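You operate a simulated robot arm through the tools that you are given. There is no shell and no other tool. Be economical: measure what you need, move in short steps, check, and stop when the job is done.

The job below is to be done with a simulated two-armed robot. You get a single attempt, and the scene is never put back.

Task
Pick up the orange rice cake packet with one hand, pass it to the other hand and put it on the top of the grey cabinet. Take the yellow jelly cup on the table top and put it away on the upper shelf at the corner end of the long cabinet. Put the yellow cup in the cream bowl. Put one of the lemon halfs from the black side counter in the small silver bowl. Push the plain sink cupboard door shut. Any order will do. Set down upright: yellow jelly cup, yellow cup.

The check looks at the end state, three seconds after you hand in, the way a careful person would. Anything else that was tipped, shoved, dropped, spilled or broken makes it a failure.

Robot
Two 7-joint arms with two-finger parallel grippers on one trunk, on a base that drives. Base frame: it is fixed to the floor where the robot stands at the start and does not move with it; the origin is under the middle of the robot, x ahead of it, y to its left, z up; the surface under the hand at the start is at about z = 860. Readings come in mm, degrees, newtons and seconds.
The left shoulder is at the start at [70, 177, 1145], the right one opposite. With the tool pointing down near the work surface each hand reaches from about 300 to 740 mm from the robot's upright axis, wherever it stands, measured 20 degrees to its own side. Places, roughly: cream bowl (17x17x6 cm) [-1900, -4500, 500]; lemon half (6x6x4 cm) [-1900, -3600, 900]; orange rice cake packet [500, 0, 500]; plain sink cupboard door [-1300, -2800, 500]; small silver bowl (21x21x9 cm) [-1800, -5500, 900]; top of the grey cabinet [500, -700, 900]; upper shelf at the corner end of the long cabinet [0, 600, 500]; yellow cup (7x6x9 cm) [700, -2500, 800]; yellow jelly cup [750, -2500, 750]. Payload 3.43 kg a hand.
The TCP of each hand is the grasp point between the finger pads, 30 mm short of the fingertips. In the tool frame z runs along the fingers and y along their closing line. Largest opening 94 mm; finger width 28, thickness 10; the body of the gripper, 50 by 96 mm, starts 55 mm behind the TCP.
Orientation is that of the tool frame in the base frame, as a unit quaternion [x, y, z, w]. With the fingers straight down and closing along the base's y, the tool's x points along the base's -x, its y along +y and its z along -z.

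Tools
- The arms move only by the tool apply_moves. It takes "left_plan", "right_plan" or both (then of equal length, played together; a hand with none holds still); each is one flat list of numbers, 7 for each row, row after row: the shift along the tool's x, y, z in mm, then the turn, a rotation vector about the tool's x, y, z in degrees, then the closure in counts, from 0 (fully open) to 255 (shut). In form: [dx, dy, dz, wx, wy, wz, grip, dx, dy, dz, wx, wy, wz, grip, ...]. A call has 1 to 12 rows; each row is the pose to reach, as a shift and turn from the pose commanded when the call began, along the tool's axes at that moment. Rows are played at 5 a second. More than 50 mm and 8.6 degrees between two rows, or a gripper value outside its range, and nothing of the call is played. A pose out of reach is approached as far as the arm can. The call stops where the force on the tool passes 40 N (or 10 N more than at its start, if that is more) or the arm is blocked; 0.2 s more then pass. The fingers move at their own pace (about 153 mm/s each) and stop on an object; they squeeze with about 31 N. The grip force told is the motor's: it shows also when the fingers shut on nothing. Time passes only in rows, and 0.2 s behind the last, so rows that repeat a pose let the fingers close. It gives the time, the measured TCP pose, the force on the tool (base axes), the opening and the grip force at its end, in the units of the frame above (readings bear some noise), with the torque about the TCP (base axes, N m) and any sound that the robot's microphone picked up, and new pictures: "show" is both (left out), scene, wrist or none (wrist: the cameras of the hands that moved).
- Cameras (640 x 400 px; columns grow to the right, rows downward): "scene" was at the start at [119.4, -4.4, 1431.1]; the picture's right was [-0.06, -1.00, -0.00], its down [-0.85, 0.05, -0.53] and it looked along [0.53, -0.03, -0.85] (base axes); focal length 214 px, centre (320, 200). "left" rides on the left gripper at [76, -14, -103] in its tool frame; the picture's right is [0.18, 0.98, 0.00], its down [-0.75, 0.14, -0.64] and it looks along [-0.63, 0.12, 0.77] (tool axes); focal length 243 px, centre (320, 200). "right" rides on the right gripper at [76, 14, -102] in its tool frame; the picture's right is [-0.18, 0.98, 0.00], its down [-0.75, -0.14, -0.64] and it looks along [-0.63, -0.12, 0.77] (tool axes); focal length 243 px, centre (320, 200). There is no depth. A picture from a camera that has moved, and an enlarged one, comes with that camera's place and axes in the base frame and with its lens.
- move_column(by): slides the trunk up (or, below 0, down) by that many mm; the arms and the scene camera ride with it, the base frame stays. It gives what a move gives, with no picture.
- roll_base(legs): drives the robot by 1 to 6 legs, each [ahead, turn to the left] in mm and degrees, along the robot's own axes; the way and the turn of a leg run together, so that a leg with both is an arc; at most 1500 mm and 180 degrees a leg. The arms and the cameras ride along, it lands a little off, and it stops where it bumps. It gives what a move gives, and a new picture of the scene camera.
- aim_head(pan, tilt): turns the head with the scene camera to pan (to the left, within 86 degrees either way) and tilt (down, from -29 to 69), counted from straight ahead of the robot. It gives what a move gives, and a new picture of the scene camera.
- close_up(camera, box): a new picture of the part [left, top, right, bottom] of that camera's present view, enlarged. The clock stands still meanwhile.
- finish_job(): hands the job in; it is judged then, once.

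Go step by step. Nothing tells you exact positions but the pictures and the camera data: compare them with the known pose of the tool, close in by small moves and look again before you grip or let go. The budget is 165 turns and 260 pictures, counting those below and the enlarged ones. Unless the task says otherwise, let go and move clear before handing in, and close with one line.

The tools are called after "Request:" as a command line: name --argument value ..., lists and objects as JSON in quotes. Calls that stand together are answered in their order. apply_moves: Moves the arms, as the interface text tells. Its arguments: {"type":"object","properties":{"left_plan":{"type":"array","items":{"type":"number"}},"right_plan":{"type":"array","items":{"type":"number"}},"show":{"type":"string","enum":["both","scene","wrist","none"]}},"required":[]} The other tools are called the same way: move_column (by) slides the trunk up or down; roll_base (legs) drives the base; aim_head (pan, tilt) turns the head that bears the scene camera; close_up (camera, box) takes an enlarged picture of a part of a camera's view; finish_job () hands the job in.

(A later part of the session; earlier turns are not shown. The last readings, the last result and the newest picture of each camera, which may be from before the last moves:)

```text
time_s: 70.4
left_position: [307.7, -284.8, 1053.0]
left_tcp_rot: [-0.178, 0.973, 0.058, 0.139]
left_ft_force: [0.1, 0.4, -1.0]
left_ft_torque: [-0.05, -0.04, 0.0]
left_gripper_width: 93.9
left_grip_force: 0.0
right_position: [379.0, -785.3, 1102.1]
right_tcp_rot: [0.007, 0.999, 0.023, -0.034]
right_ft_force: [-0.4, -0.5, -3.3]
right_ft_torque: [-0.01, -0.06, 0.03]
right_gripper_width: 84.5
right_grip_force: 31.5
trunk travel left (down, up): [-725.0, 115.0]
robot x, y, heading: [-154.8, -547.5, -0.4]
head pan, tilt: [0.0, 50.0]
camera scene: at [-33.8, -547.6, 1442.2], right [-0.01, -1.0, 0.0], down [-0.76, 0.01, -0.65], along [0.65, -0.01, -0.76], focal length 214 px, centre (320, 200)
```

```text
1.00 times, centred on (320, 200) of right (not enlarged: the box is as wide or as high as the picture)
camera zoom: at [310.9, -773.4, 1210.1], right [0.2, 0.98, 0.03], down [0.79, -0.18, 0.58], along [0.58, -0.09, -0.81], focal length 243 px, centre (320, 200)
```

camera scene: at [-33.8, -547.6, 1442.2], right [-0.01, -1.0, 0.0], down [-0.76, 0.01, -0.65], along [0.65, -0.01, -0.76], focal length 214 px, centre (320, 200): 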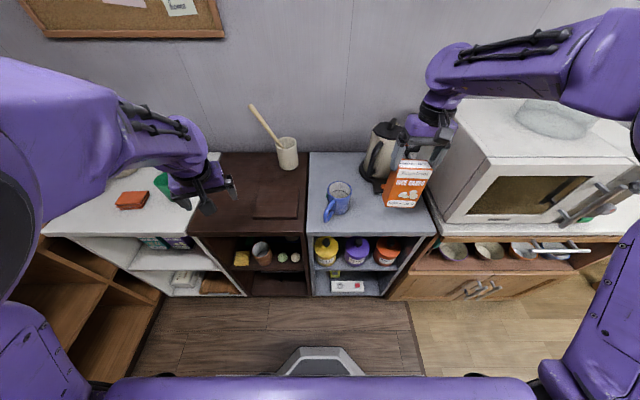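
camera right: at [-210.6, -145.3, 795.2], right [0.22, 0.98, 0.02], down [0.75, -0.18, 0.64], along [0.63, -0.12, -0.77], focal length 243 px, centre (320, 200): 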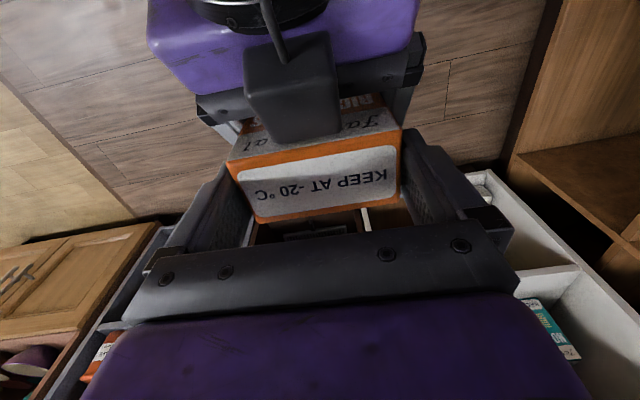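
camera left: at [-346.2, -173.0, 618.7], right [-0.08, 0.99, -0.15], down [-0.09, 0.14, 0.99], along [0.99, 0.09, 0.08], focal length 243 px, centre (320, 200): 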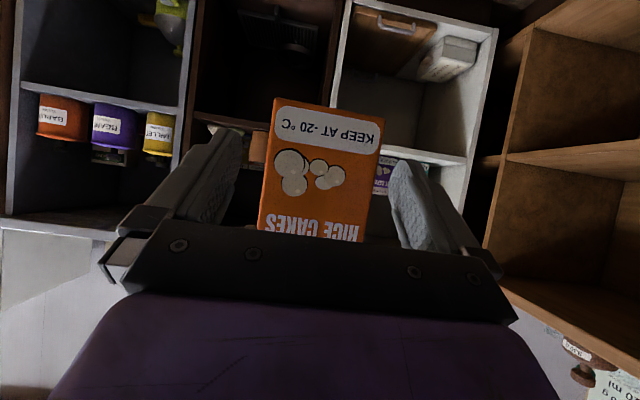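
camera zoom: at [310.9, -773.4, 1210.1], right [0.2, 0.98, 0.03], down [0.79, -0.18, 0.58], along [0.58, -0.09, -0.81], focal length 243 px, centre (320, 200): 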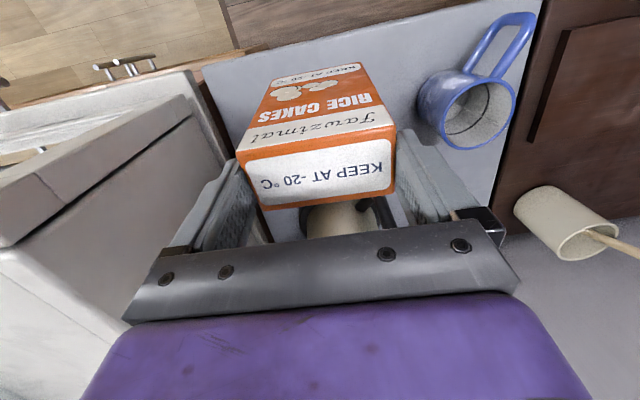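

The packet is over free space in front of the kettle. I level the hand and lower most of the way.

Request:
apply_moves --right_plan '[0, 0, 0, 1.3, -2, 0, 255, 0, 0, 0, 2.6, -3.9, 0, 255, -1, -0.7, 15, 2.6, -3.9, 0, 255, -2, -1.4, 30, 2.6, -3.9, 0, 255, -3.4, -2.3, 50, 2.6, -3.9, 0, 255, -3.4, -2.3, 50, 2.6, -3.9, 0, 255]' --show "scene"

Request:
close_up --camera "scene" --box '[300, 110, 480, 260]'

```text
time_s: 71.8
left_position: [313.0, -286.3, 1050.1]
left_tcp_rot: [-0.177, 0.973, 0.057, 0.136]
left_ft_force: [0.3, -0.2, -0.1]
left_ft_torque: [0.05, 0.01, 0.0]
left_gripper_width: 94.2
left_grip_force: 0.1
right_position: [383.8, -784.1, 1049.3]
right_tcp_rot: [0.006, 1.0, 0.0, -0.003]
right_ft_force: [0.2, 0.1, -3.5]
right_ft_torque: [-0.02, -0.02, -0.01]
right_gripper_width: 84.7
right_grip_force: 30.8
trunk travel left (down, up): [-725.0, 115.0]
robot x, y, heading: [-154.2, -544.9, -0.7]
head pan, tilt: [0.0, 50.0]
camera scene: at [-26.4, -548.6, 1441.3], right [-0.01, -1.0, 0.0], down [-0.77, 0.01, -0.64], along [0.64, -0.01, -0.77], focal length 214 px, centre (320, 200)
```

scene: 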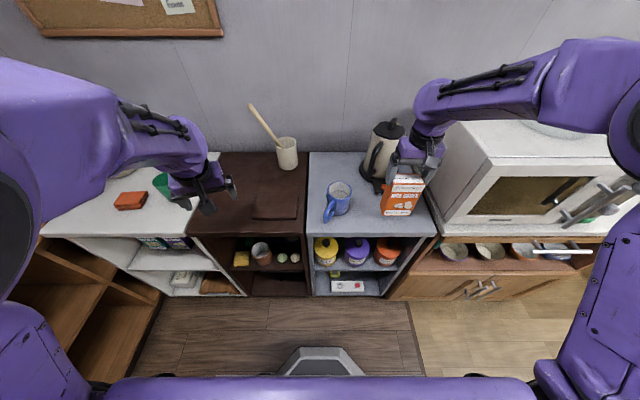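

```text
2.67 times, centred on (390, 185) of scene
camera zoom: at [-26.4, -548.6, 1441.3], right [-0.01, -1.0, 0.0], down [-0.77, 0.01, -0.64], along [0.64, -0.01, -0.77], focal length 572 px, centre (133, 240)
```

zoom: 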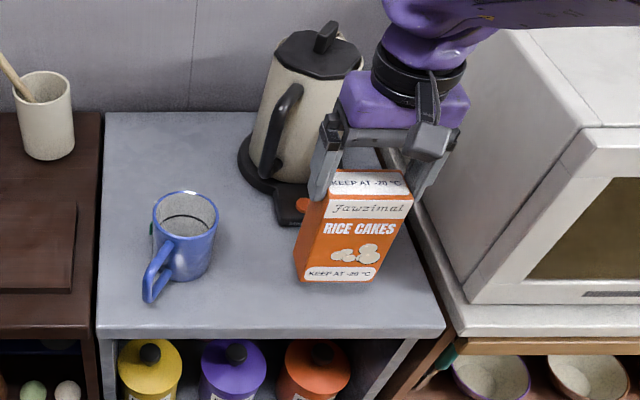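

Request:
apply_moves --right_plan '[0, 0, 8, 0, 0, 0, 255, 0, 0, 15, 0, 0, 0, 255, 0, 0, 20, 0, 0, 0, 255, 0, 0, 20, 0, 0, 0, 255]' --show "none"

Request:
apply_moves --right_plan '[0, 0, 4, 0, 0, 0, 255, 0, 0, 4, 0, 0, 0, 255]' --show "none"

Request:
close_up --camera "scene" --box '[340, 140, 460, 240]'

```text
time_s: 72.8
left_position: [312.6, -284.4, 1050.5]
left_tcp_rot: [-0.178, 0.973, 0.058, 0.136]
left_ft_force: [0.4, 0.7, 0.3]
left_ft_torque: [0.03, -0.02, -0.01]
left_gripper_width: 94.0
left_grip_force: 0.1
right_position: [382.3, -785.0, 1029.3]
right_tcp_rot: [0.007, 1.0, 0.0, -0.003]
right_ft_force: [0.2, 0.2, -3.2]
right_ft_torque: [0.01, -0.02, 0.01]
right_gripper_width: 84.8
right_grip_force: 31.3
trunk travel left (down, up): [-725.0, 115.0]
robot x, y, heading: [-153.9, -544.4, -0.3]
head pan, tilt: [0.0, 50.0]
```

```text
time_s: 73.4
left_position: [312.3, -285.8, 1050.6]
left_tcp_rot: [-0.179, 0.973, 0.058, 0.137]
left_ft_force: [0.0, -0.8, 0.0]
left_ft_torque: [-0.03, -0.01, 0.01]
left_gripper_width: 93.9
left_grip_force: 0.0
right_position: [383.2, -785.8, 1025.3]
right_tcp_rot: [0.006, 1.0, 0.001, -0.003]
right_ft_force: [0.5, 0.0, -2.3]
right_ft_torque: [0.03, 0.01, -0.02]
right_gripper_width: 84.5
right_grip_force: 31.0
trunk travel left (down, up): [-725.0, 115.0]
robot x, y, heading: [-155.1, -547.9, -0.6]
head pan, tilt: [0.0, 50.0]
```

```text
4.00 times, centred on (400, 190) of scene
camera zoom: at [-26.8, -548.4, 1441.4], right [-0.01, -1.0, 0.0], down [-0.77, 0.01, -0.64], along [0.64, -0.01, -0.77], focal length 858 px, centre (0, 240)
```

zoom: 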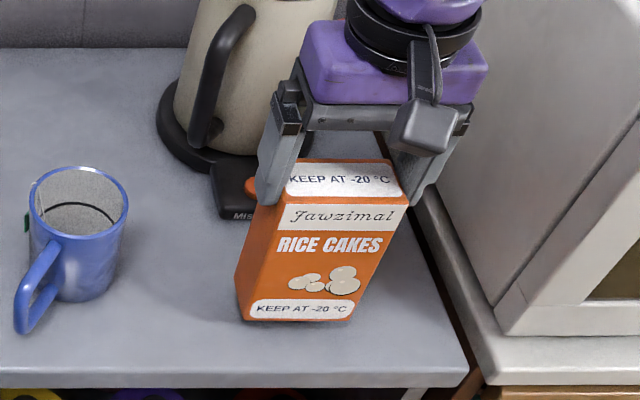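

Request:
apply_moves --right_plan '[0, 0, 2, 0, 0, 0, 255, 0, 0, 4, 0, 0, 0, 255, 0, 0, 6, 0, 0, 0, 255, 0, 0, 6, 0, 0, 0, 255]' --show "none"

```text
time_s: 74.4
left_position: [312.0, -285.5, 1050.5]
left_tcp_rot: [-0.178, 0.973, 0.058, 0.137]
left_ft_force: [0.3, 0.3, 0.0]
left_ft_torque: [-0.02, -0.01, -0.01]
left_gripper_width: 94.0
left_grip_force: 0.0
right_position: [384.5, -785.6, 1019.2]
right_tcp_rot: [0.007, 1.0, 0.001, -0.003]
right_ft_force: [0.3, -0.5, -3.2]
right_ft_torque: [-0.04, 0.01, 0.02]
right_gripper_width: 84.6
right_grip_force: 30.7
trunk travel left (down, up): [-725.0, 115.0]
robot x, y, heading: [-153.4, -546.3, -0.6]
head pan, tilt: [0.0, 50.0]
```

Request:
apply_moves --right_plan '[0, 0, 2, 0, 0, 0, 255, 0, 0, 4, 0, 0, 0, 255, 0, 0, 6, 0, 0, 0, 255, 0, 0, 6, 0, 0, 0, 255]' --show "none"

Request:
close_up --camera "scene" --box '[340, 140, 460, 240]'

```text
time_s: 75.4
left_position: [312.5, -284.7, 1050.3]
left_tcp_rot: [-0.178, 0.973, 0.057, 0.136]
left_ft_force: [0.6, -0.7, -0.6]
left_ft_torque: [-0.02, 0.01, 0.02]
left_gripper_width: 94.0
left_grip_force: 0.1
right_position: [383.0, -784.7, 1013.9]
right_tcp_rot: [0.006, 1.0, 0.0, -0.002]
right_ft_force: [-0.6, -0.1, -3.7]
right_ft_torque: [-0.04, 0.02, 0.04]
right_gripper_width: 84.6
right_grip_force: 31.1
trunk travel left (down, up): [-725.0, 115.0]
robot x, y, heading: [-156.0, -545.5, -0.6]
head pan, tilt: [0.0, 50.0]
```

```text
4.00 times, centred on (400, 190) of scene
camera zoom: at [-26.8, -548.4, 1441.4], right [-0.01, -1.0, 0.0], down [-0.77, 0.01, -0.64], along [0.64, -0.01, -0.77], focal length 858 px, centre (0, 240)
```

zoom: 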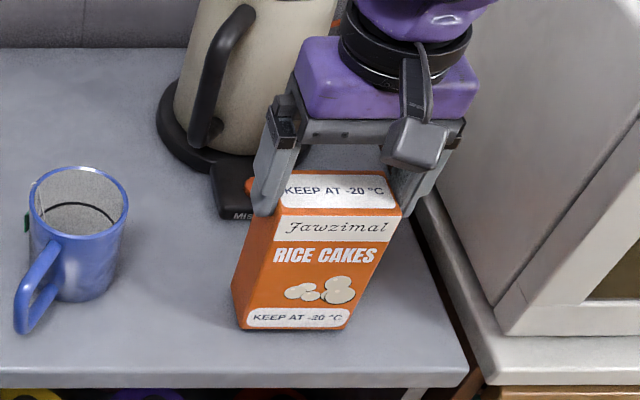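

Request:
apply_moves --right_plan '[0, 0, 2, 0, 0, 0, 255, 0, 0, 4, 0, 0, 0, 255, 0, 0, 6, 0, 0, 0, 255, 0, 0, 8, 0, 0, 0, 255, 0, 0, 8, 0, 0, 0, 255]' --show "none"

Request:
close_up --camera "scene" --box '[340, 140, 460, 240]'

```text
time_s: 76.6
left_position: [311.1, -285.0, 1050.5]
left_tcp_rot: [-0.178, 0.973, 0.058, 0.136]
left_ft_force: [0.7, -0.4, -1.2]
left_ft_torque: [0.01, -0.01, 0.0]
left_gripper_width: 94.0
left_grip_force: 0.1
right_position: [382.8, -785.4, 1006.9]
right_tcp_rot: [0.006, 1.0, 0.0, -0.002]
right_ft_force: [0.5, -1.6, 1.9]
right_ft_torque: [-0.47, -0.18, -0.06]
right_gripper_width: 84.7
right_grip_force: 31.2
trunk travel left (down, up): [-725.0, 115.0]
robot x, y, heading: [-155.3, -548.5, -0.5]
head pan, tilt: [0.0, 50.0]
```

```text
4.00 times, centred on (400, 190) of scene
camera zoom: at [-27.7, -548.1, 1441.6], right [-0.01, -1.0, 0.0], down [-0.77, 0.01, -0.64], along [0.64, -0.01, -0.77], focal length 858 px, centre (0, 240)
```

zoom: 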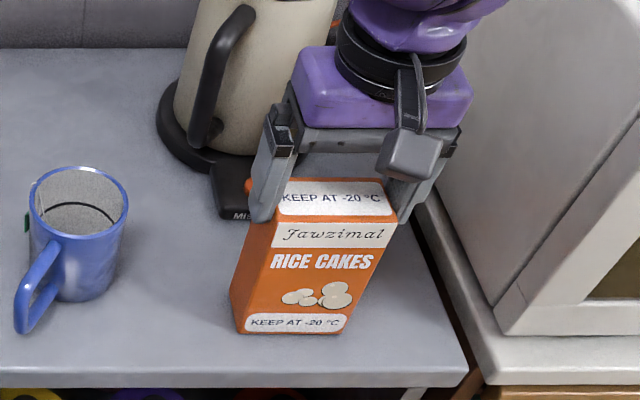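

The packet has touched down. I ease down 1 mm, open, and lift straight up.

Request:
apply_moves --right_plan '[0, 0, 1, 0, 0, 0, 255, 0, 0, 1, 0, 0, 0, 200, 0, 0, 1, 0, 0, 0, 0, 0, 0, 1, 0, 0, 0, 0, 0, 0, 1, 0, 0, 0, 0, 0, 0, -15, 0, 0, 0, 0, 0, 0, -40, 0, 0, 0, 0, 0, 0, -80, 0, 0, 0, 0, 0, 0, -120, 0, 0, 0, 0]' --show "scene"

Request:
close_up --camera "scene" --box '[340, 140, 460, 240]'

```text
time_s: 78.6
left_position: [310.9, -285.4, 1051.3]
left_tcp_rot: [-0.179, 0.972, 0.058, 0.137]
left_ft_force: [-0.4, 0.1, 0.5]
left_ft_torque: [-0.02, 0.04, -0.01]
left_gripper_width: 93.8
left_grip_force: 0.1
right_position: [383.6, -785.0, 1126.7]
right_tcp_rot: [0.005, 1.0, 0.0, -0.003]
right_ft_force: [-0.1, 0.4, 0.9]
right_ft_torque: [0.01, 0.01, 0.01]
right_gripper_width: 94.0
right_grip_force: 0.0
trunk travel left (down, up): [-725.0, 115.0]
robot x, y, heading: [-155.9, -547.4, -0.6]
head pan, tilt: [0.0, 50.0]
camera scene: at [-28.3, -547.9, 1441.5], right [-0.01, -1.0, 0.0], down [-0.77, 0.01, -0.64], along [0.64, -0.01, -0.77], focal length 214 px, centre (320, 200)
```

scene: 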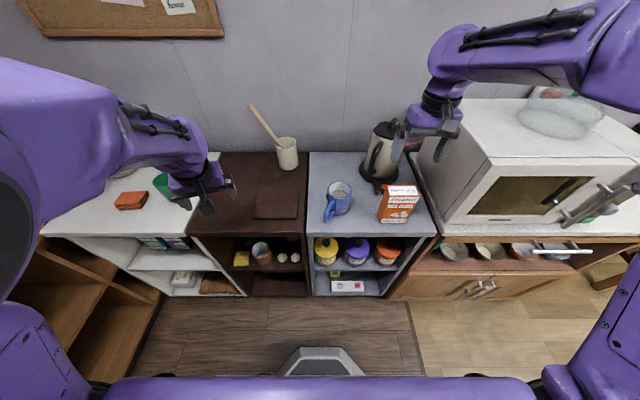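

```text
4.00 times, centred on (400, 190) of scene
camera zoom: at [-28.3, -547.9, 1441.5], right [-0.01, -1.0, 0.0], down [-0.77, 0.01, -0.64], along [0.64, -0.01, -0.77], focal length 858 px, centre (0, 240)
```

zoom: 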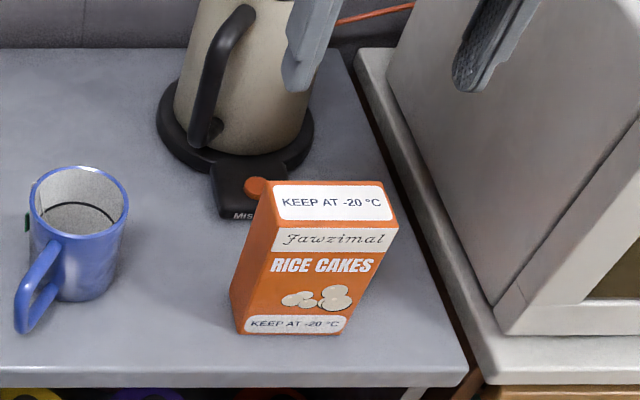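

The packet stands upright on the grey top. I back away and turn toward the table.

Request:
roll_base --legs '[[-400, 0], [0, -60]]'

Request:
aim_head --pan 0 --tilt 25

```text
time_s: 83.7
left_position: [-85.2, -809.0, 1049.2]
left_tcp_rot: [0.322, 0.935, -0.014, 0.146]
left_ft_force: [-0.5, -0.5, -0.1]
left_ft_torque: [0.02, -0.01, 0.0]
left_gripper_width: 94.2
left_grip_force: 0.1
right_position: [-477.5, -1129.7, 1126.2]
right_tcp_rot: [0.497, 0.868, 0.001, -0.002]
right_ft_force: [0.4, 0.1, -0.2]
right_ft_torque: [-0.04, 0.01, 0.01]
right_gripper_width: 94.0
right_grip_force: 0.0
trunk travel left (down, up): [-725.0, 115.0]
robot x, y, heading: [-554.8, -545.3, -59.3]
head pan, tilt: [0.0, 50.0]
camera scene: at [-486.8, -654.7, 1441.4], right [-0.86, -0.51, 0.0], down [-0.39, 0.66, -0.64], along [0.33, -0.55, -0.77], focal length 214 px, centre (320, 200)
```

scene: 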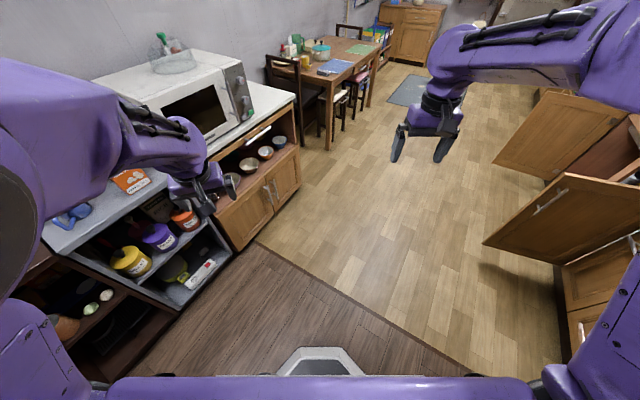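

```text
time_s: 84.5
left_position: [-85.6, -809.4, 1049.8]
left_tcp_rot: [0.321, 0.936, -0.014, 0.146]
left_ft_force: [0.0, -0.2, -1.0]
left_ft_torque: [-0.02, 0.0, 0.03]
left_gripper_width: 94.1
left_grip_force: 0.1
right_position: [-477.1, -1128.6, 1126.6]
right_tcp_rot: [0.497, 0.868, 0.001, -0.002]
right_ft_force: [-0.9, -0.4, -0.2]
right_ft_torque: [0.01, 0.01, 0.03]
right_gripper_width: 93.9
right_grip_force: 0.1
trunk travel left (down, up): [-725.0, 115.0]
robot x, y, heading: [-550.1, -543.8, -59.5]
head pan, tilt: [0.0, 25.0]
camera scene: at [-479.3, -667.7, 1478.9], right [-0.86, -0.51, 0.0], down [-0.22, 0.36, -0.91], along [0.46, -0.78, -0.42], focal length 214 px, centre (320, 200)
```

scene: 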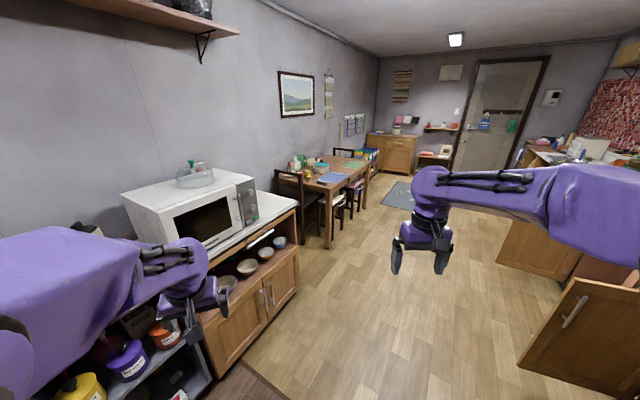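

Request:
close_up --camera "scene" --box '[260, 130, 400, 260]'

Request:
close_up --camera "scene" --box '[480, 120, 640, 400]'

```text
3.08 times, centred on (330, 195) of scene
camera zoom: at [-479.3, -667.7, 1478.9], right [-0.86, -0.51, 0.0], down [-0.22, 0.36, -0.91], along [0.46, -0.78, -0.42], focal length 660 px, centre (289, 215)
```

zoom: 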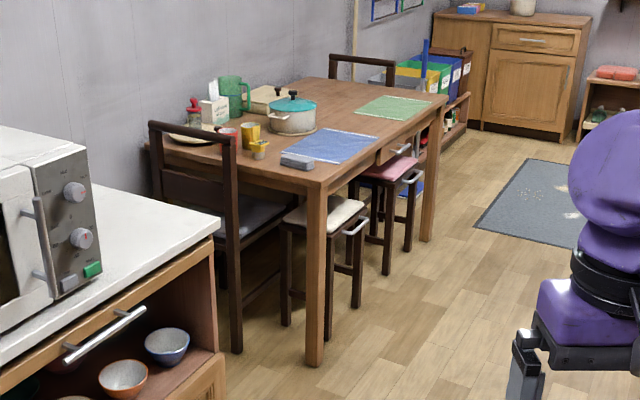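

```text
1.43 times, centred on (560, 260) of scene
camera zoom: at [-479.3, -667.7, 1478.9], right [-0.86, -0.51, 0.0], down [-0.22, 0.36, -0.91], along [0.46, -0.78, -0.42], focal length 306 px, centre (-23, 114)
```

zoom: 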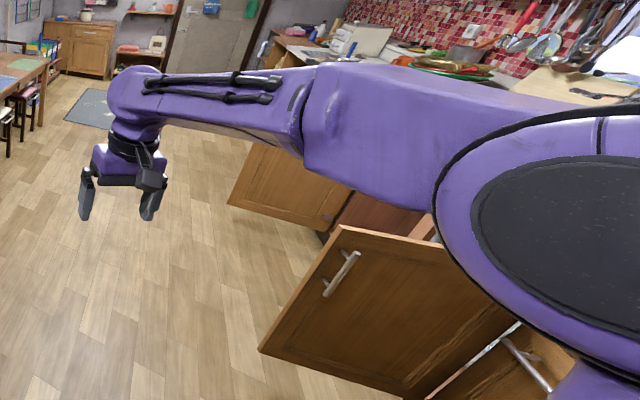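

The table's front edge is at x≈350, z≈750, with the jelly cup near (623,-2349) and the yellow cup near (703,-2419). I drive down the aisle to face it.

Request:
roll_base --legs '[[0, -22], [1020, 0], [1000, 0], [0, 81.5]]'

Request:
aim_head --pan 10 --tilt 40

```text
time_s: 99.2
left_position: [199.7, -2278.1, 1050.5]
left_tcp_rot: [-0.17, 0.975, 0.057, 0.135]
left_ft_force: [-1.1, -0.2, 0.0]
left_ft_torque: [0.0, -0.01, 0.0]
left_gripper_width: 94.1
left_grip_force: 0.0
right_position: [261.5, -2780.6, 1126.0]
right_tcp_rot: [0.017, 1.0, 0.0, -0.003]
right_ft_force: [0.7, -0.8, 0.2]
right_ft_torque: [0.01, 0.0, 0.0]
right_gripper_width: 93.9
right_grip_force: 0.0
trunk travel left (down, up): [-725.0, 115.0]
robot x, y, heading: [-273.7, -2530.6, -1.9]
head pan, tilt: [0.0, 25.0]
camera scene: at [-129.2, -2536.7, 1478.9], right [-0.03, -1.0, 0.0], down [-0.42, 0.01, -0.91], along [0.91, -0.03, -0.42], focal length 214 px, centre (320, 200)
```

scene: 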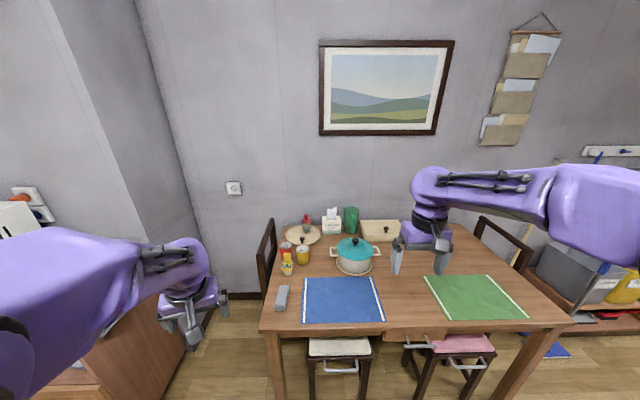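

```text
time_s: 100.0
left_position: [200.8, -2277.8, 1048.5]
left_tcp_rot: [-0.169, 0.975, 0.058, 0.135]
left_ft_force: [0.8, 0.1, 0.4]
left_ft_torque: [0.03, -0.01, 0.02]
left_gripper_width: 94.1
left_grip_force: 0.2
right_position: [261.5, -2781.2, 1127.7]
right_tcp_rot: [0.017, 1.0, 0.001, -0.002]
right_ft_force: [0.3, 0.3, -0.2]
right_ft_torque: [0.0, 0.01, 0.02]
right_gripper_width: 94.0
right_grip_force: 0.0
trunk travel left (down, up): [-725.0, 115.0]
robot x, y, heading: [-275.4, -2533.2, -1.8]
head pan, tilt: [10.0, 40.0]
camera scene: at [-137.2, -2521.5, 1455.7], right [0.14, -0.99, 0.0], down [-0.64, -0.09, -0.77], along [0.76, 0.11, -0.64], focal length 214 px, centre (320, 200)
```

scene: 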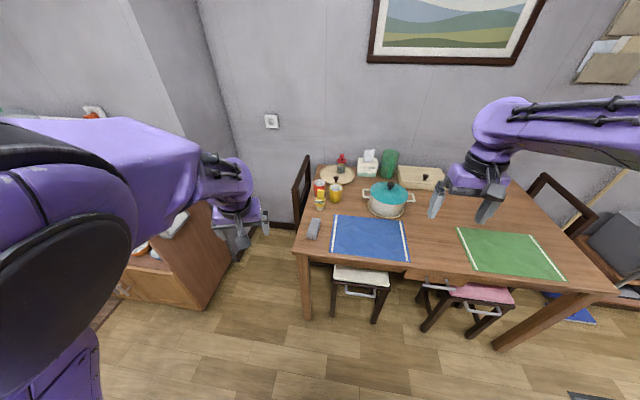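

Request:
close_up --camera "scene" --box '[290, 140, 430, 240]'

```text
4.00 times, centred on (360, 190) of scene
camera zoom: at [-137.2, -2521.5, 1455.7], right [0.14, -0.99, 0.0], down [-0.64, -0.09, -0.77], along [0.76, 0.11, -0.64], focal length 858 px, centre (160, 240)
```

zoom: 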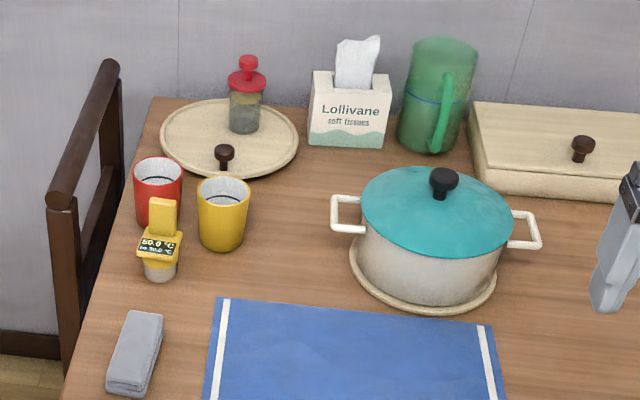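

The jelly cup is a small container with a tab at about (660,-2406), bottom z≈725; the tapered yellow cup is near (741,-2476). I straighten the left hand and drive closer.

Request:
apply_moves --left_plan '[0, 0, 0, 1.7, 3.9, 4.9, 0, 0, 0, 0, 3.35, 7.8, 9.75, 0, 0, 0, 0, 5, 11.7, 14.6, 0, 0, 0, 0, 6.7, 15.6, 19.5, 0, 0, 0, 0, 6.7, 15.6, 19.5, 0]' --show "none"

Request:
roll_base --legs '[[0, -10], [315, 0], [0, 12]]'

```text
time_s: 101.2
left_position: [199.5, -2277.6, 1049.0]
left_tcp_rot: [-0.001, 1.0, -0.001, 0.0]
left_ft_force: [0.8, 0.1, 0.8]
left_ft_torque: [0.02, -0.01, 0.01]
left_gripper_width: 94.2
left_grip_force: 0.0
right_position: [261.0, -2780.9, 1127.7]
right_tcp_rot: [0.018, 1.0, 0.0, -0.002]
right_ft_force: [0.4, 0.3, -0.2]
right_ft_torque: [0.0, 0.0, 0.0]
right_gripper_width: 94.0
right_grip_force: 0.1
trunk travel left (down, up): [-725.0, 115.0]
robot x, y, heading: [-272.3, -2531.6, -1.9]
head pan, tilt: [10.0, 40.0]
```

```text
time_s: 104.7
left_position: [493.3, -2327.0, 1048.9]
left_tcp_rot: [-0.017, 1.0, 0.0, 0.0]
left_ft_force: [0.0, 0.1, 0.1]
left_ft_torque: [-0.01, -0.01, 0.03]
left_gripper_width: 94.0
left_grip_force: 0.0
right_position: [571.5, -2826.7, 1125.3]
right_tcp_rot: [0.002, 1.0, 0.001, -0.003]
right_ft_force: [-0.1, -0.3, 0.6]
right_ft_torque: [-0.01, 0.0, 0.0]
right_gripper_width: 93.9
right_grip_force: 0.1
trunk travel left (down, up): [-725.0, 115.0]
robot x, y, heading: [33.9, -2595.1, 0.0]
head pan, tilt: [10.0, 40.0]
camera scene: at [165.1, -2580.6, 1455.5], right [0.17, -0.98, 0.0], down [-0.63, -0.11, -0.77], along [0.75, 0.13, -0.64], focal length 214 px, centre (320, 200)
```

scene: 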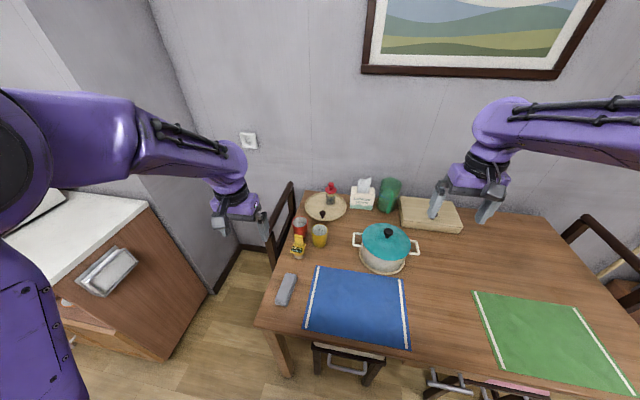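

Request:
apply_moves --left_plan '[-32, -17, 20, 0, 0, 0, 0, -64, -34, 40, 0, 0, 0, 0, -96, -50, 60, 0, 0, 0, 0, -128, -67, 90, 0, 0, 0, 0, -150, -80, 120, 0, 0, 0, 0, -150, -83, 145, 0, 0, 0, 0]'

```text
time_s: 106.1
left_position: [648.4, -2405.1, 904.8]
left_tcp_rot: [-0.017, 1.0, 0.0, 0.001]
left_ft_force: [-0.6, 0.1, 0.5]
left_ft_torque: [0.02, 0.0, 0.01]
left_gripper_width: 94.0
left_grip_force: 0.1
right_position: [571.0, -2827.1, 1126.6]
right_tcp_rot: [0.001, 1.0, 0.0, -0.002]
right_ft_force: [-0.4, 0.4, 0.0]
right_ft_torque: [0.02, -0.01, -0.02]
right_gripper_width: 93.9
right_grip_force: 0.1
trunk travel left (down, up): [-725.0, 115.0]
robot x, y, heading: [28.6, -2594.1, -0.0]
head pan, tilt: [10.0, 40.0]
camera scene: at [164.1, -2579.9, 1455.7], right [0.18, -0.98, 0.0], down [-0.63, -0.11, -0.77], along [0.75, 0.13, -0.64], focal length 214 px, centre (320, 200)
camera left: at [572.8, -2422.7, 1009.1], right [-0.22, 0.98, 0.0], down [0.75, 0.17, 0.64], along [0.63, 0.14, -0.77], focal length 243 px, centre (320, 200)
```

scene: 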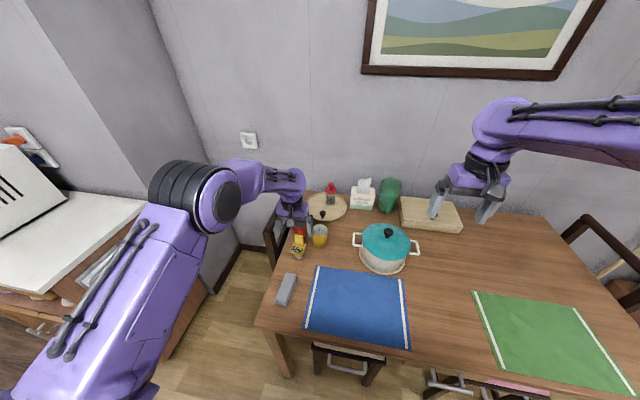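
left: 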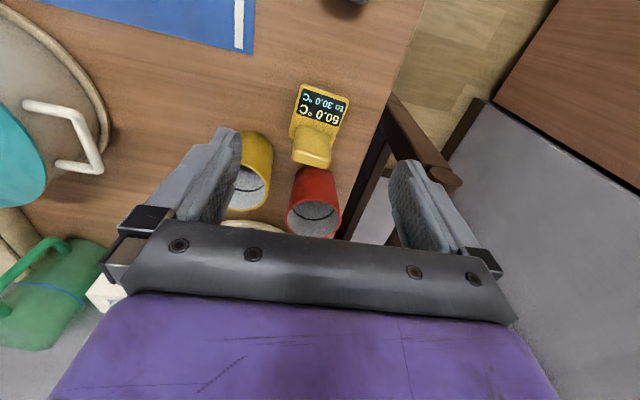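

Request:
close_up --camera "left" --box '[240, 60, 400, 200]'

Request:
close_up --camera "scene" --box '[270, 210, 350, 290]'

```text
2.86 times, centred on (320, 130) of left
camera zoom: at [572.8, -2422.7, 1009.1], right [-0.22, 0.98, 0.0], down [0.75, 0.17, 0.64], along [0.63, 0.14, -0.77], focal length 693 px, centre (320, 400)
```

zoom: 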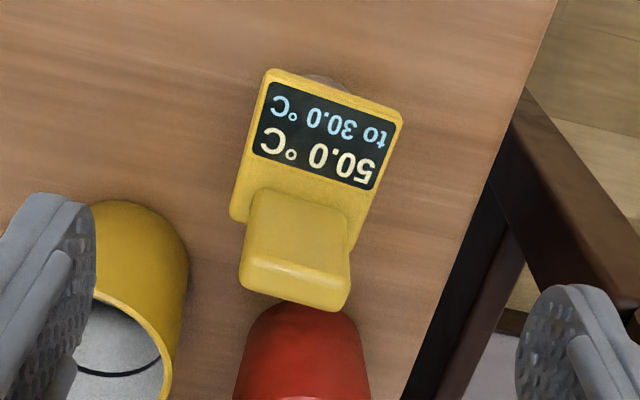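

```text
5.00 times, centred on (310, 250) of scene
camera zoom: at [164.1, -2579.9, 1455.7], right [0.18, -0.98, 0.0], down [-0.63, -0.11, -0.77], along [0.75, 0.13, -0.64], focal length 1072 px, centre (370, -50)
```

zoom: 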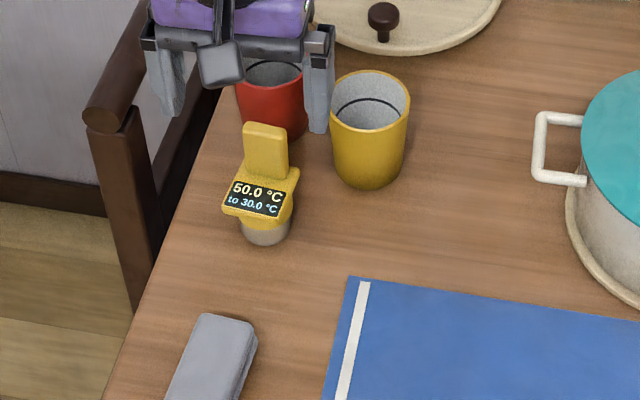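

The jelly cup has a vertical tab about 33 mm wide near (672,-2407), rising to about z 831. I lower the left hand over the tab with a slight yaw and a partial opening.

Request:
apply_moves --left_plan '[-11, -1.5, 15, 0, 0, 3.5, 65, -21.5, -2.7, 30, 0, 0, 7, 65, -21.5, -2.7, 55, 0, 0, 7, 65, -21.5, -2.7, 55, 0, 0, 7, 65]'

Request:
close_up --camera "left" --box '[200, 60, 440, 240]'

Request:
close_up --camera "scene" --box '[270, 190, 350, 270]'

```text
time_s: 107.1
left_position: [668.2, -2407.9, 850.6]
left_tcp_rot: [0.045, 0.999, 0.0, 0.0]
left_ft_force: [-0.1, -0.1, 0.5]
left_ft_torque: [0.03, 0.03, 0.01]
left_gripper_width: 70.2
left_grip_force: 0.1
right_position: [572.0, -2827.7, 1127.5]
right_tcp_rot: [0.003, 1.0, 0.0, -0.003]
right_ft_force: [-1.1, 0.2, 0.4]
right_ft_torque: [0.02, -0.02, 0.01]
right_gripper_width: 93.9
right_grip_force: 0.2
trunk travel left (down, up): [-725.0, 115.0]
robot x, y, heading: [28.1, -2595.4, -0.1]
head pan, tilt: [10.0, 40.0]
camera scene: at [164.1, -2580.3, 1455.6], right [0.17, -0.98, 0.0], down [-0.63, -0.11, -0.77], along [0.75, 0.13, -0.64], focal length 214 px, centre (320, 200)
camera left: at [590.6, -2415.4, 954.2], right [-0.1, 1.0, 0.0], down [0.76, 0.07, 0.64], along [0.64, 0.06, -0.77], focal length 243 px, centre (320, 200)
```

scene: 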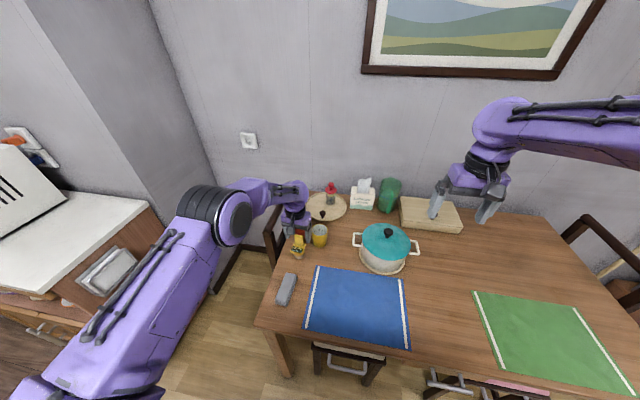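
left: 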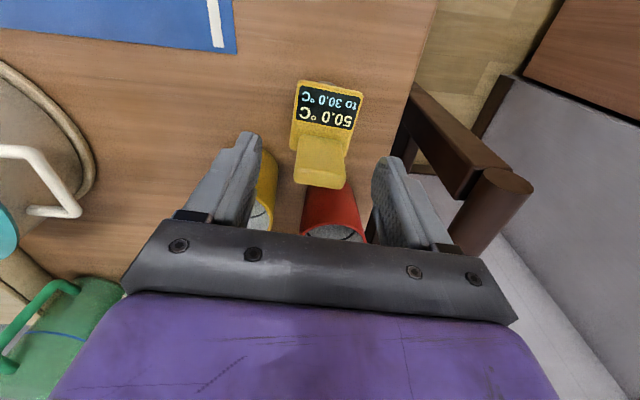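

```text
2.22 times, centred on (320, 150) of left
camera zoom: at [590.6, -2415.4, 954.2], right [-0.1, 1.0, 0.0], down [0.76, 0.07, 0.64], along [0.64, 0.06, -0.77], focal length 539 px, centre (320, 311)
```

zoom: 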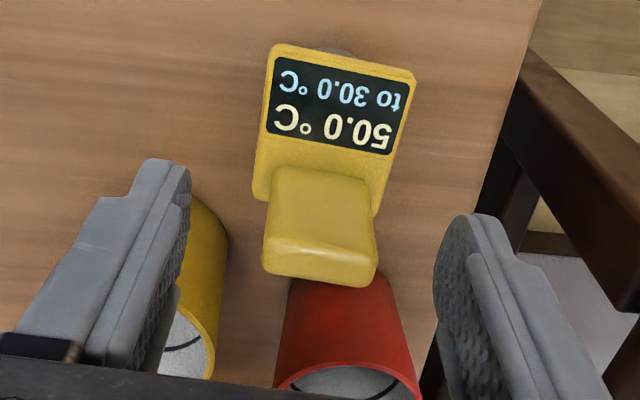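

```text
5.00 times, centred on (310, 230) of scene
camera zoom: at [164.1, -2580.3, 1455.6], right [0.17, -0.98, 0.0], down [-0.63, -0.11, -0.77], along [0.75, 0.13, -0.64], focal length 1072 px, centre (370, 50)
```

zoom: 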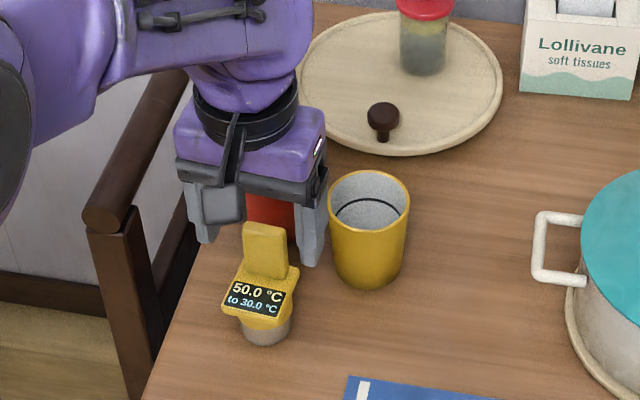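

Request:
apply_moves --left_plan '[-7.9, 1.7, 8, 0, 0, 0, 65, -7.9, 1.7, 16, 0, 0, 0, 65, -7.9, 1.7, 24, 0, 0, 0, 65, -7.9, 1.7, 24, 0, 0, 0, 65]' --show "none"

Request:
close_up --camera "left" --box '[200, 60, 440, 240]'

Request:
close_up --camera "scene" --box '[270, 190, 350, 270]'

```text
time_s: 108.1
left_position: [675.6, -2405.5, 824.9]
left_tcp_rot: [0.044, 0.999, 0.0, 0.0]
left_ft_force: [0.2, 0.2, 0.2]
left_ft_torque: [0.0, 0.02, -0.07]
left_gripper_width: 69.6
left_grip_force: 0.1
right_position: [570.4, -2826.2, 1127.7]
right_tcp_rot: [0.002, 1.0, 0.001, -0.002]
right_ft_force: [-1.1, 1.2, 1.2]
right_ft_torque: [0.02, -0.02, 0.03]
right_gripper_width: 94.1
right_grip_force: 0.0
trunk travel left (down, up): [-725.0, 115.0]
robot x, y, heading: [28.1, -2595.3, -0.3]
head pan, tilt: [10.0, 40.0]
```

```text
2.22 times, centred on (320, 150) of left
camera zoom: at [598.9, -2413.3, 929.1], right [-0.1, 1.0, 0.0], down [0.76, 0.07, 0.64], along [0.64, 0.06, -0.77], focal length 539 px, centre (320, 311)
```

zoom: 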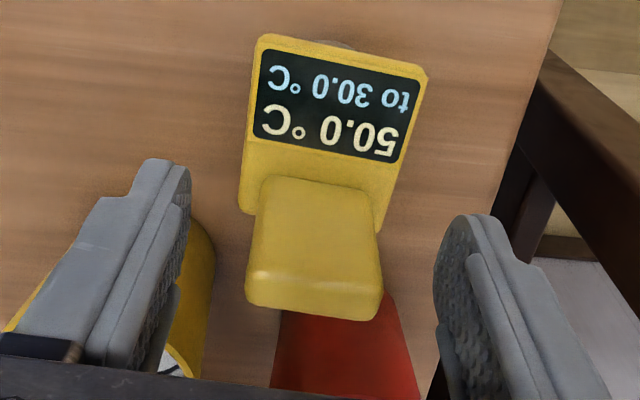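

```text
5.00 times, centred on (310, 230) of scene
camera zoom: at [164.4, -2580.2, 1455.6], right [0.17, -0.98, 0.0], down [-0.63, -0.11, -0.77], along [0.75, 0.13, -0.64], focal length 1072 px, centre (370, 50)
```

zoom: 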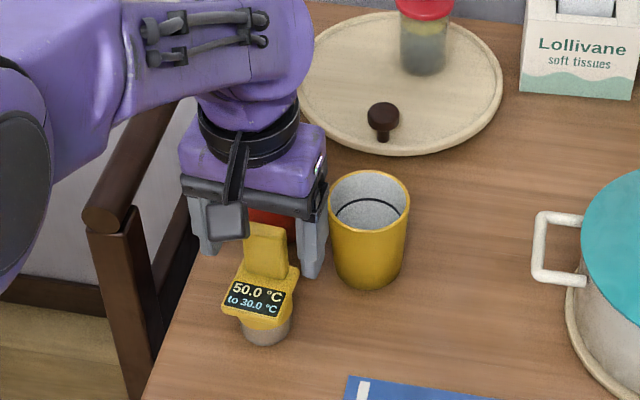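

The fingertips are beside the tab just above the cap. I close and lift slightly.

Request:
apply_moves --left_plan '[0, 0, 0, 0, 0, 0, 150, 0, 0, 0, 0, 0, 0, 255, 0, 0, 0, 0, 0, 0, 255, 0, 0, 0, 0, 0, 0, 255, 0, 0, -10, 0, 0, 0, 255, 0, 0, -25, 0, 0, 0, 255, 0, 0, -25, 0, 0, 0, 255]'

```text
time_s: 109.7
left_position: [676.7, -2406.4, 850.1]
left_tcp_rot: [0.045, 0.999, 0.0, 0.0]
left_ft_force: [0.6, 1.5, -1.6]
left_ft_torque: [0.0, 0.01, 0.02]
left_gripper_width: 33.4
left_grip_force: 30.6
right_position: [571.9, -2827.2, 1126.4]
right_tcp_rot: [0.002, 1.0, 0.0, -0.002]
right_ft_force: [0.8, 0.0, -0.2]
right_ft_torque: [0.03, 0.0, 0.05]
right_gripper_width: 94.3
right_grip_force: 0.0
trunk travel left (down, up): [-725.0, 115.0]
robot x, y, heading: [26.8, -2595.6, 0.1]
head pan, tilt: [10.0, 40.0]
camera scene: at [164.9, -2580.0, 1455.5], right [0.17, -0.98, 0.0], down [-0.63, -0.11, -0.77], along [0.75, 0.13, -0.64], focal length 214 px, centre (320, 200)
camera left: at [599.5, -2413.6, 954.0], right [-0.1, 1.0, 0.0], down [0.76, 0.07, 0.64], along [0.64, 0.06, -0.77], focal length 243 px, centre (320, 200)
```

scene: 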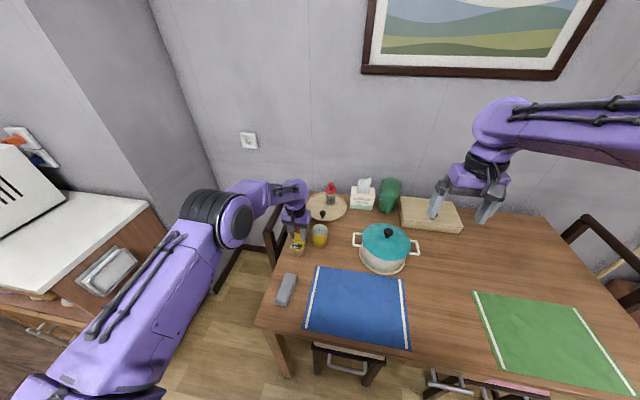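
left: 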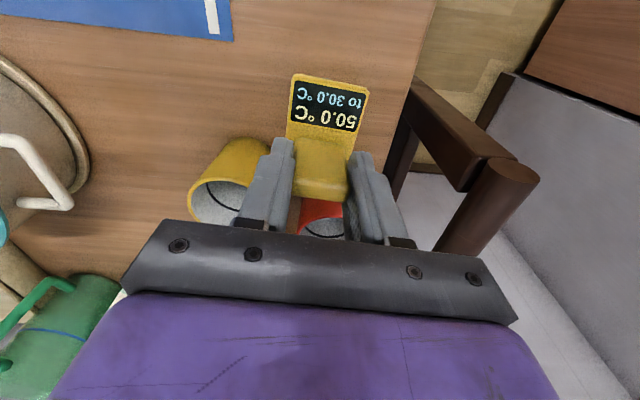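

The jelly cup is gripped. I lift and retract it, then drive back to the corner cabinet.

Request:
apply_moves --left_plan '[0, 0, -40, 0, 0, 0, 255, 0, 0, -80, 0, 0, 0, 255, 0, 0, -120, 0, 0, 0, 255, 35, -3, -140, 0, 0, 0, 255, 70, -6, -150, 0, 0, 0, 255, 105, -9, -150, 0, 0, 0, 255, 140, -13, -150, 0, 0, 0, 255, 170, -15, -150, 0, 0, 0, 255, 200, -18, -150, 0, 0, 0, 255]' --show "none"

Request:
roll_base --legs '[[-350, 0], [0, 94]]'

```text
time_s: 111.7
left_position: [473.1, -2406.3, 998.7]
left_tcp_rot: [0.045, 0.999, 0.0, 0.0]
left_ft_force: [-0.1, -0.8, -0.3]
left_ft_torque: [0.0, -0.02, 0.01]
left_gripper_width: 33.5
left_grip_force: 31.1
right_position: [570.5, -2827.7, 1127.7]
right_tcp_rot: [0.002, 1.0, 0.001, -0.002]
right_ft_force: [-0.1, 0.5, 0.5]
right_ft_torque: [0.01, 0.0, -0.03]
right_gripper_width: 94.0
right_grip_force: 0.1
trunk travel left (down, up): [-725.0, 115.0]
robot x, y, heading: [31.0, -2599.0, 0.3]
head pan, tilt: [10.0, 40.0]
```

```text
time_s: 117.9
left_position: [-540.7, -2166.1, 998.4]
left_tcp_rot: [-0.7, 0.714, -0.001, 0.0]
left_ft_force: [0.3, 0.3, -0.8]
left_ft_torque: [0.04, 0.01, 0.03]
left_gripper_width: 33.6
left_grip_force: 31.7
right_position: [-129.2, -2038.9, 1126.4]
right_tcp_rot: [0.73, -0.684, 0.002, 0.002]
right_ft_force: [0.3, 0.2, -0.4]
right_ft_torque: [0.01, -0.04, 0.02]
right_gripper_width: 93.9
right_grip_force: 0.0
trunk travel left (down, up): [-725.0, 115.0]
robot x, y, heading: [-324.8, -2593.3, 94.5]
head pan, tilt: [10.0, 40.0]
camera scene: at [-346.6, -2463.7, 1455.6], right [0.97, 0.24, 0.0], down [0.16, -0.62, -0.77], along [-0.19, 0.74, -0.64], focal length 214 px, centre (320, 200)
```

scene: 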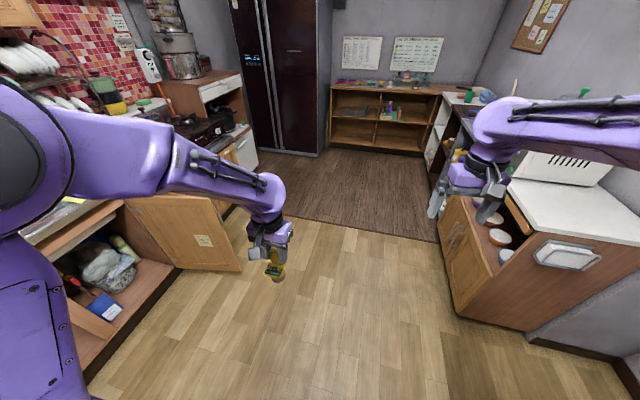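

Request:
close_up --camera "scene" --box '[310, 60, 450, 160]'

Request:
close_up --camera "scene" --box '[0, 160, 320, 400]'

```text
4.00 times, centred on (380, 110) of scene
camera zoom: at [-346.6, -2463.7, 1455.6], right [0.97, 0.24, 0.0], down [0.16, -0.62, -0.77], along [-0.19, 0.74, -0.64], focal length 858 px, centre (80, 560)
```

zoom: 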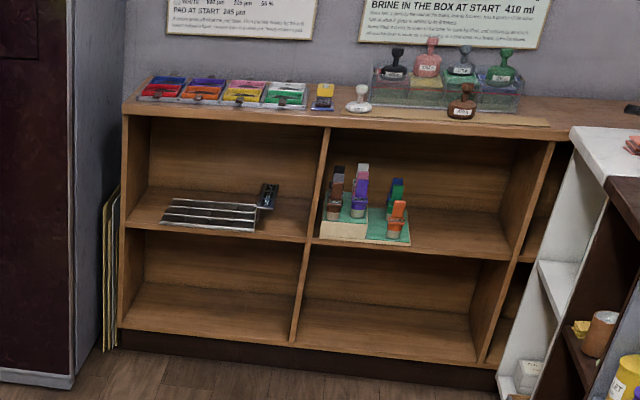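

```text
1.67 times, centred on (160, 280) of scene
camera zoom: at [-346.6, -2463.7, 1455.6], right [0.97, 0.24, 0.0], down [0.16, -0.62, -0.77], along [-0.19, 0.74, -0.64], focal length 358 px, centre (587, 67)
```

zoom: 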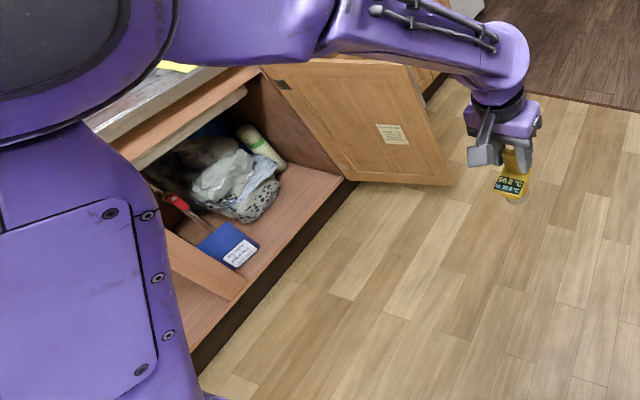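

The long cabinet's corner bay holds a stepped tray of similar jelly cups on its upper shelf, with free shelf space on its right. The shelf is too low for a vertical hand, so I'll set the cup on the free brown top, regrip it with a pitched hand, then shelve it.

Request:
roll_base --legs '[[0, -1], [1080, 0], [1060, 0], [0, -93]]'

```text
time_s: 132.8
left_position: [-24.6, -253.9, 999.7]
left_tcp_rot: [0.033, 0.999, 0.0, 0.0]
left_ft_force: [0.1, -0.1, -1.5]
left_ft_torque: [0.04, 0.01, 0.01]
left_gripper_width: 33.6
left_grip_force: 30.7
right_position: [81.5, -672.1, 1128.2]
right_tcp_rot: [-0.01, 1.0, 0.0, -0.003]
right_ft_force: [-0.7, -0.2, 0.7]
right_ft_torque: [-0.01, -0.03, 0.03]
right_gripper_width: 93.8
right_grip_force: 0.1
trunk travel left (down, up): [-725.0, 115.0]
robot x, y, heading: [-465.0, -450.6, 1.4]
head pan, tilt: [10.0, 40.0]
camera scene: at [-331.3, -434.0, 1455.6], right [0.2, -0.98, 0.0], down [-0.63, -0.13, -0.77], along [0.75, 0.15, -0.64], focal length 214 px, centre (320, 200)
```

scene: 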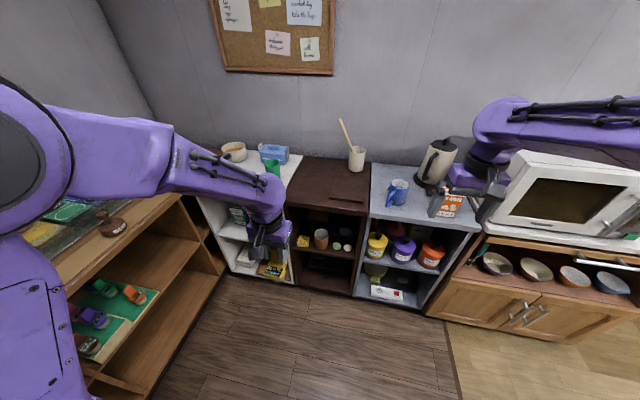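

Request:
roll_base --legs '[[320, 0]]'

Request:
apply_moves --left_plan '[-30, 0, 0, 0, 0, 0, 255, -60, 0, 0, 0, 0, 0, 255, -90, 0, 0, 0, 0, 0, 255, -115, 0, 10, 0, 0, 0, 255, -115, 0, 20, 0, 0, 0, 255]'

```text
time_s: 135.0
left_position: [295.0, -243.8, 1000.8]
left_tcp_rot: [0.03, 1.0, 0.0, 0.0]
left_ft_force: [0.1, -0.4, -0.6]
left_ft_torque: [0.0, -0.02, 0.0]
left_gripper_width: 33.6
left_grip_force: 31.0
right_position: [403.5, -659.9, 1128.3]
right_tcp_rot: [-0.012, 1.0, 0.0, -0.001]
right_ft_force: [0.2, -0.7, 0.3]
right_ft_torque: [-0.03, 0.01, 0.0]
right_gripper_width: 94.0
right_grip_force: 0.0
trunk travel left (down, up): [-725.0, 115.0]
robot x, y, heading: [-144.7, -442.4, 1.6]
head pan, tilt: [10.0, 40.0]
camera scene: at [-11.0, -424.9, 1455.7], right [0.2, -0.98, 0.0], down [-0.63, -0.13, -0.77], along [0.75, 0.15, -0.64], focal length 214 px, centre (320, 200)
```

scene: 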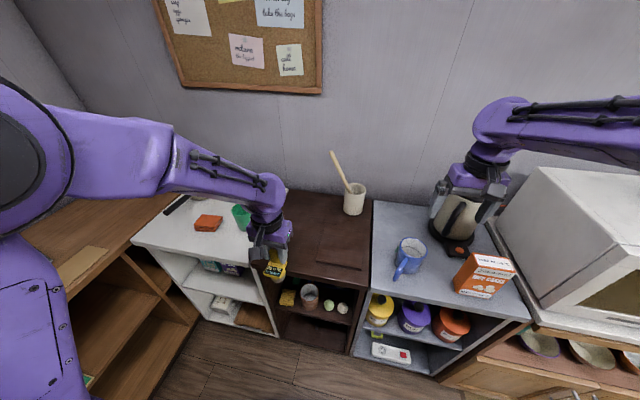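

```text
time_s: 136.2
left_position: [411.0, -248.2, 978.9]
left_tcp_rot: [0.03, 1.0, 0.0, 0.0]
left_ft_force: [0.4, 0.8, -0.1]
left_ft_torque: [0.02, -0.02, 0.01]
left_gripper_width: 33.5
left_grip_force: 30.7
right_position: [404.2, -659.6, 1126.9]
right_tcp_rot: [-0.013, 1.0, 0.001, -0.003]
right_ft_force: [-0.4, -0.4, -0.8]
right_ft_torque: [0.01, 0.0, 0.01]
right_gripper_width: 94.4
right_grip_force: 0.1
trunk travel left (down, up): [-725.0, 115.0]
robot x, y, heading: [-143.7, -440.6, 1.7]
head pan, tilt: [10.0, 40.0]
camera scene: at [-10.3, -424.8, 1455.6], right [0.2, -0.98, 0.0], down [-0.63, -0.13, -0.77], along [0.75, 0.15, -0.64], focal length 214 px, centre (320, 200)
camera left: at [334.6, -259.2, 1082.0], right [-0.12, 0.99, 0.0], down [0.76, 0.09, 0.64], along [0.64, 0.08, -0.77], focal length 243 px, centre (320, 200)
```

scene: 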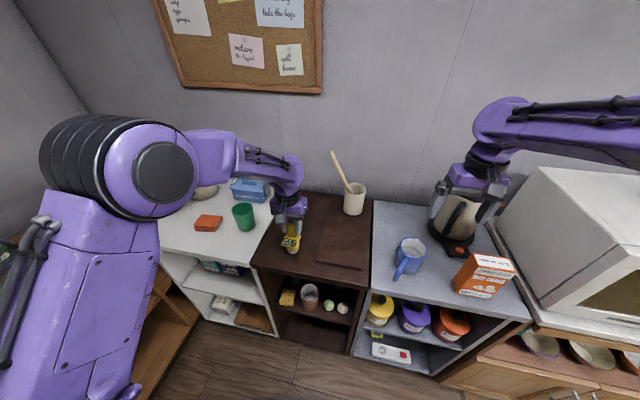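
left: 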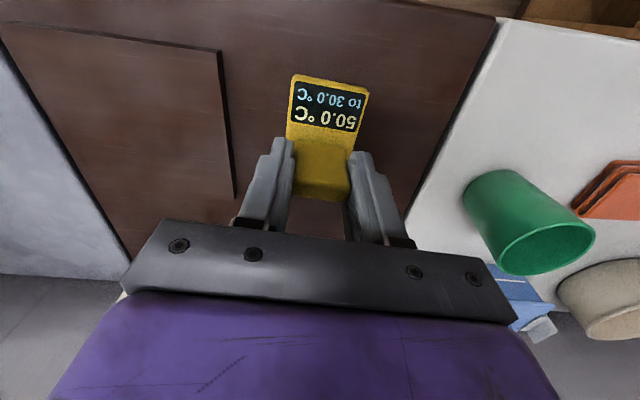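

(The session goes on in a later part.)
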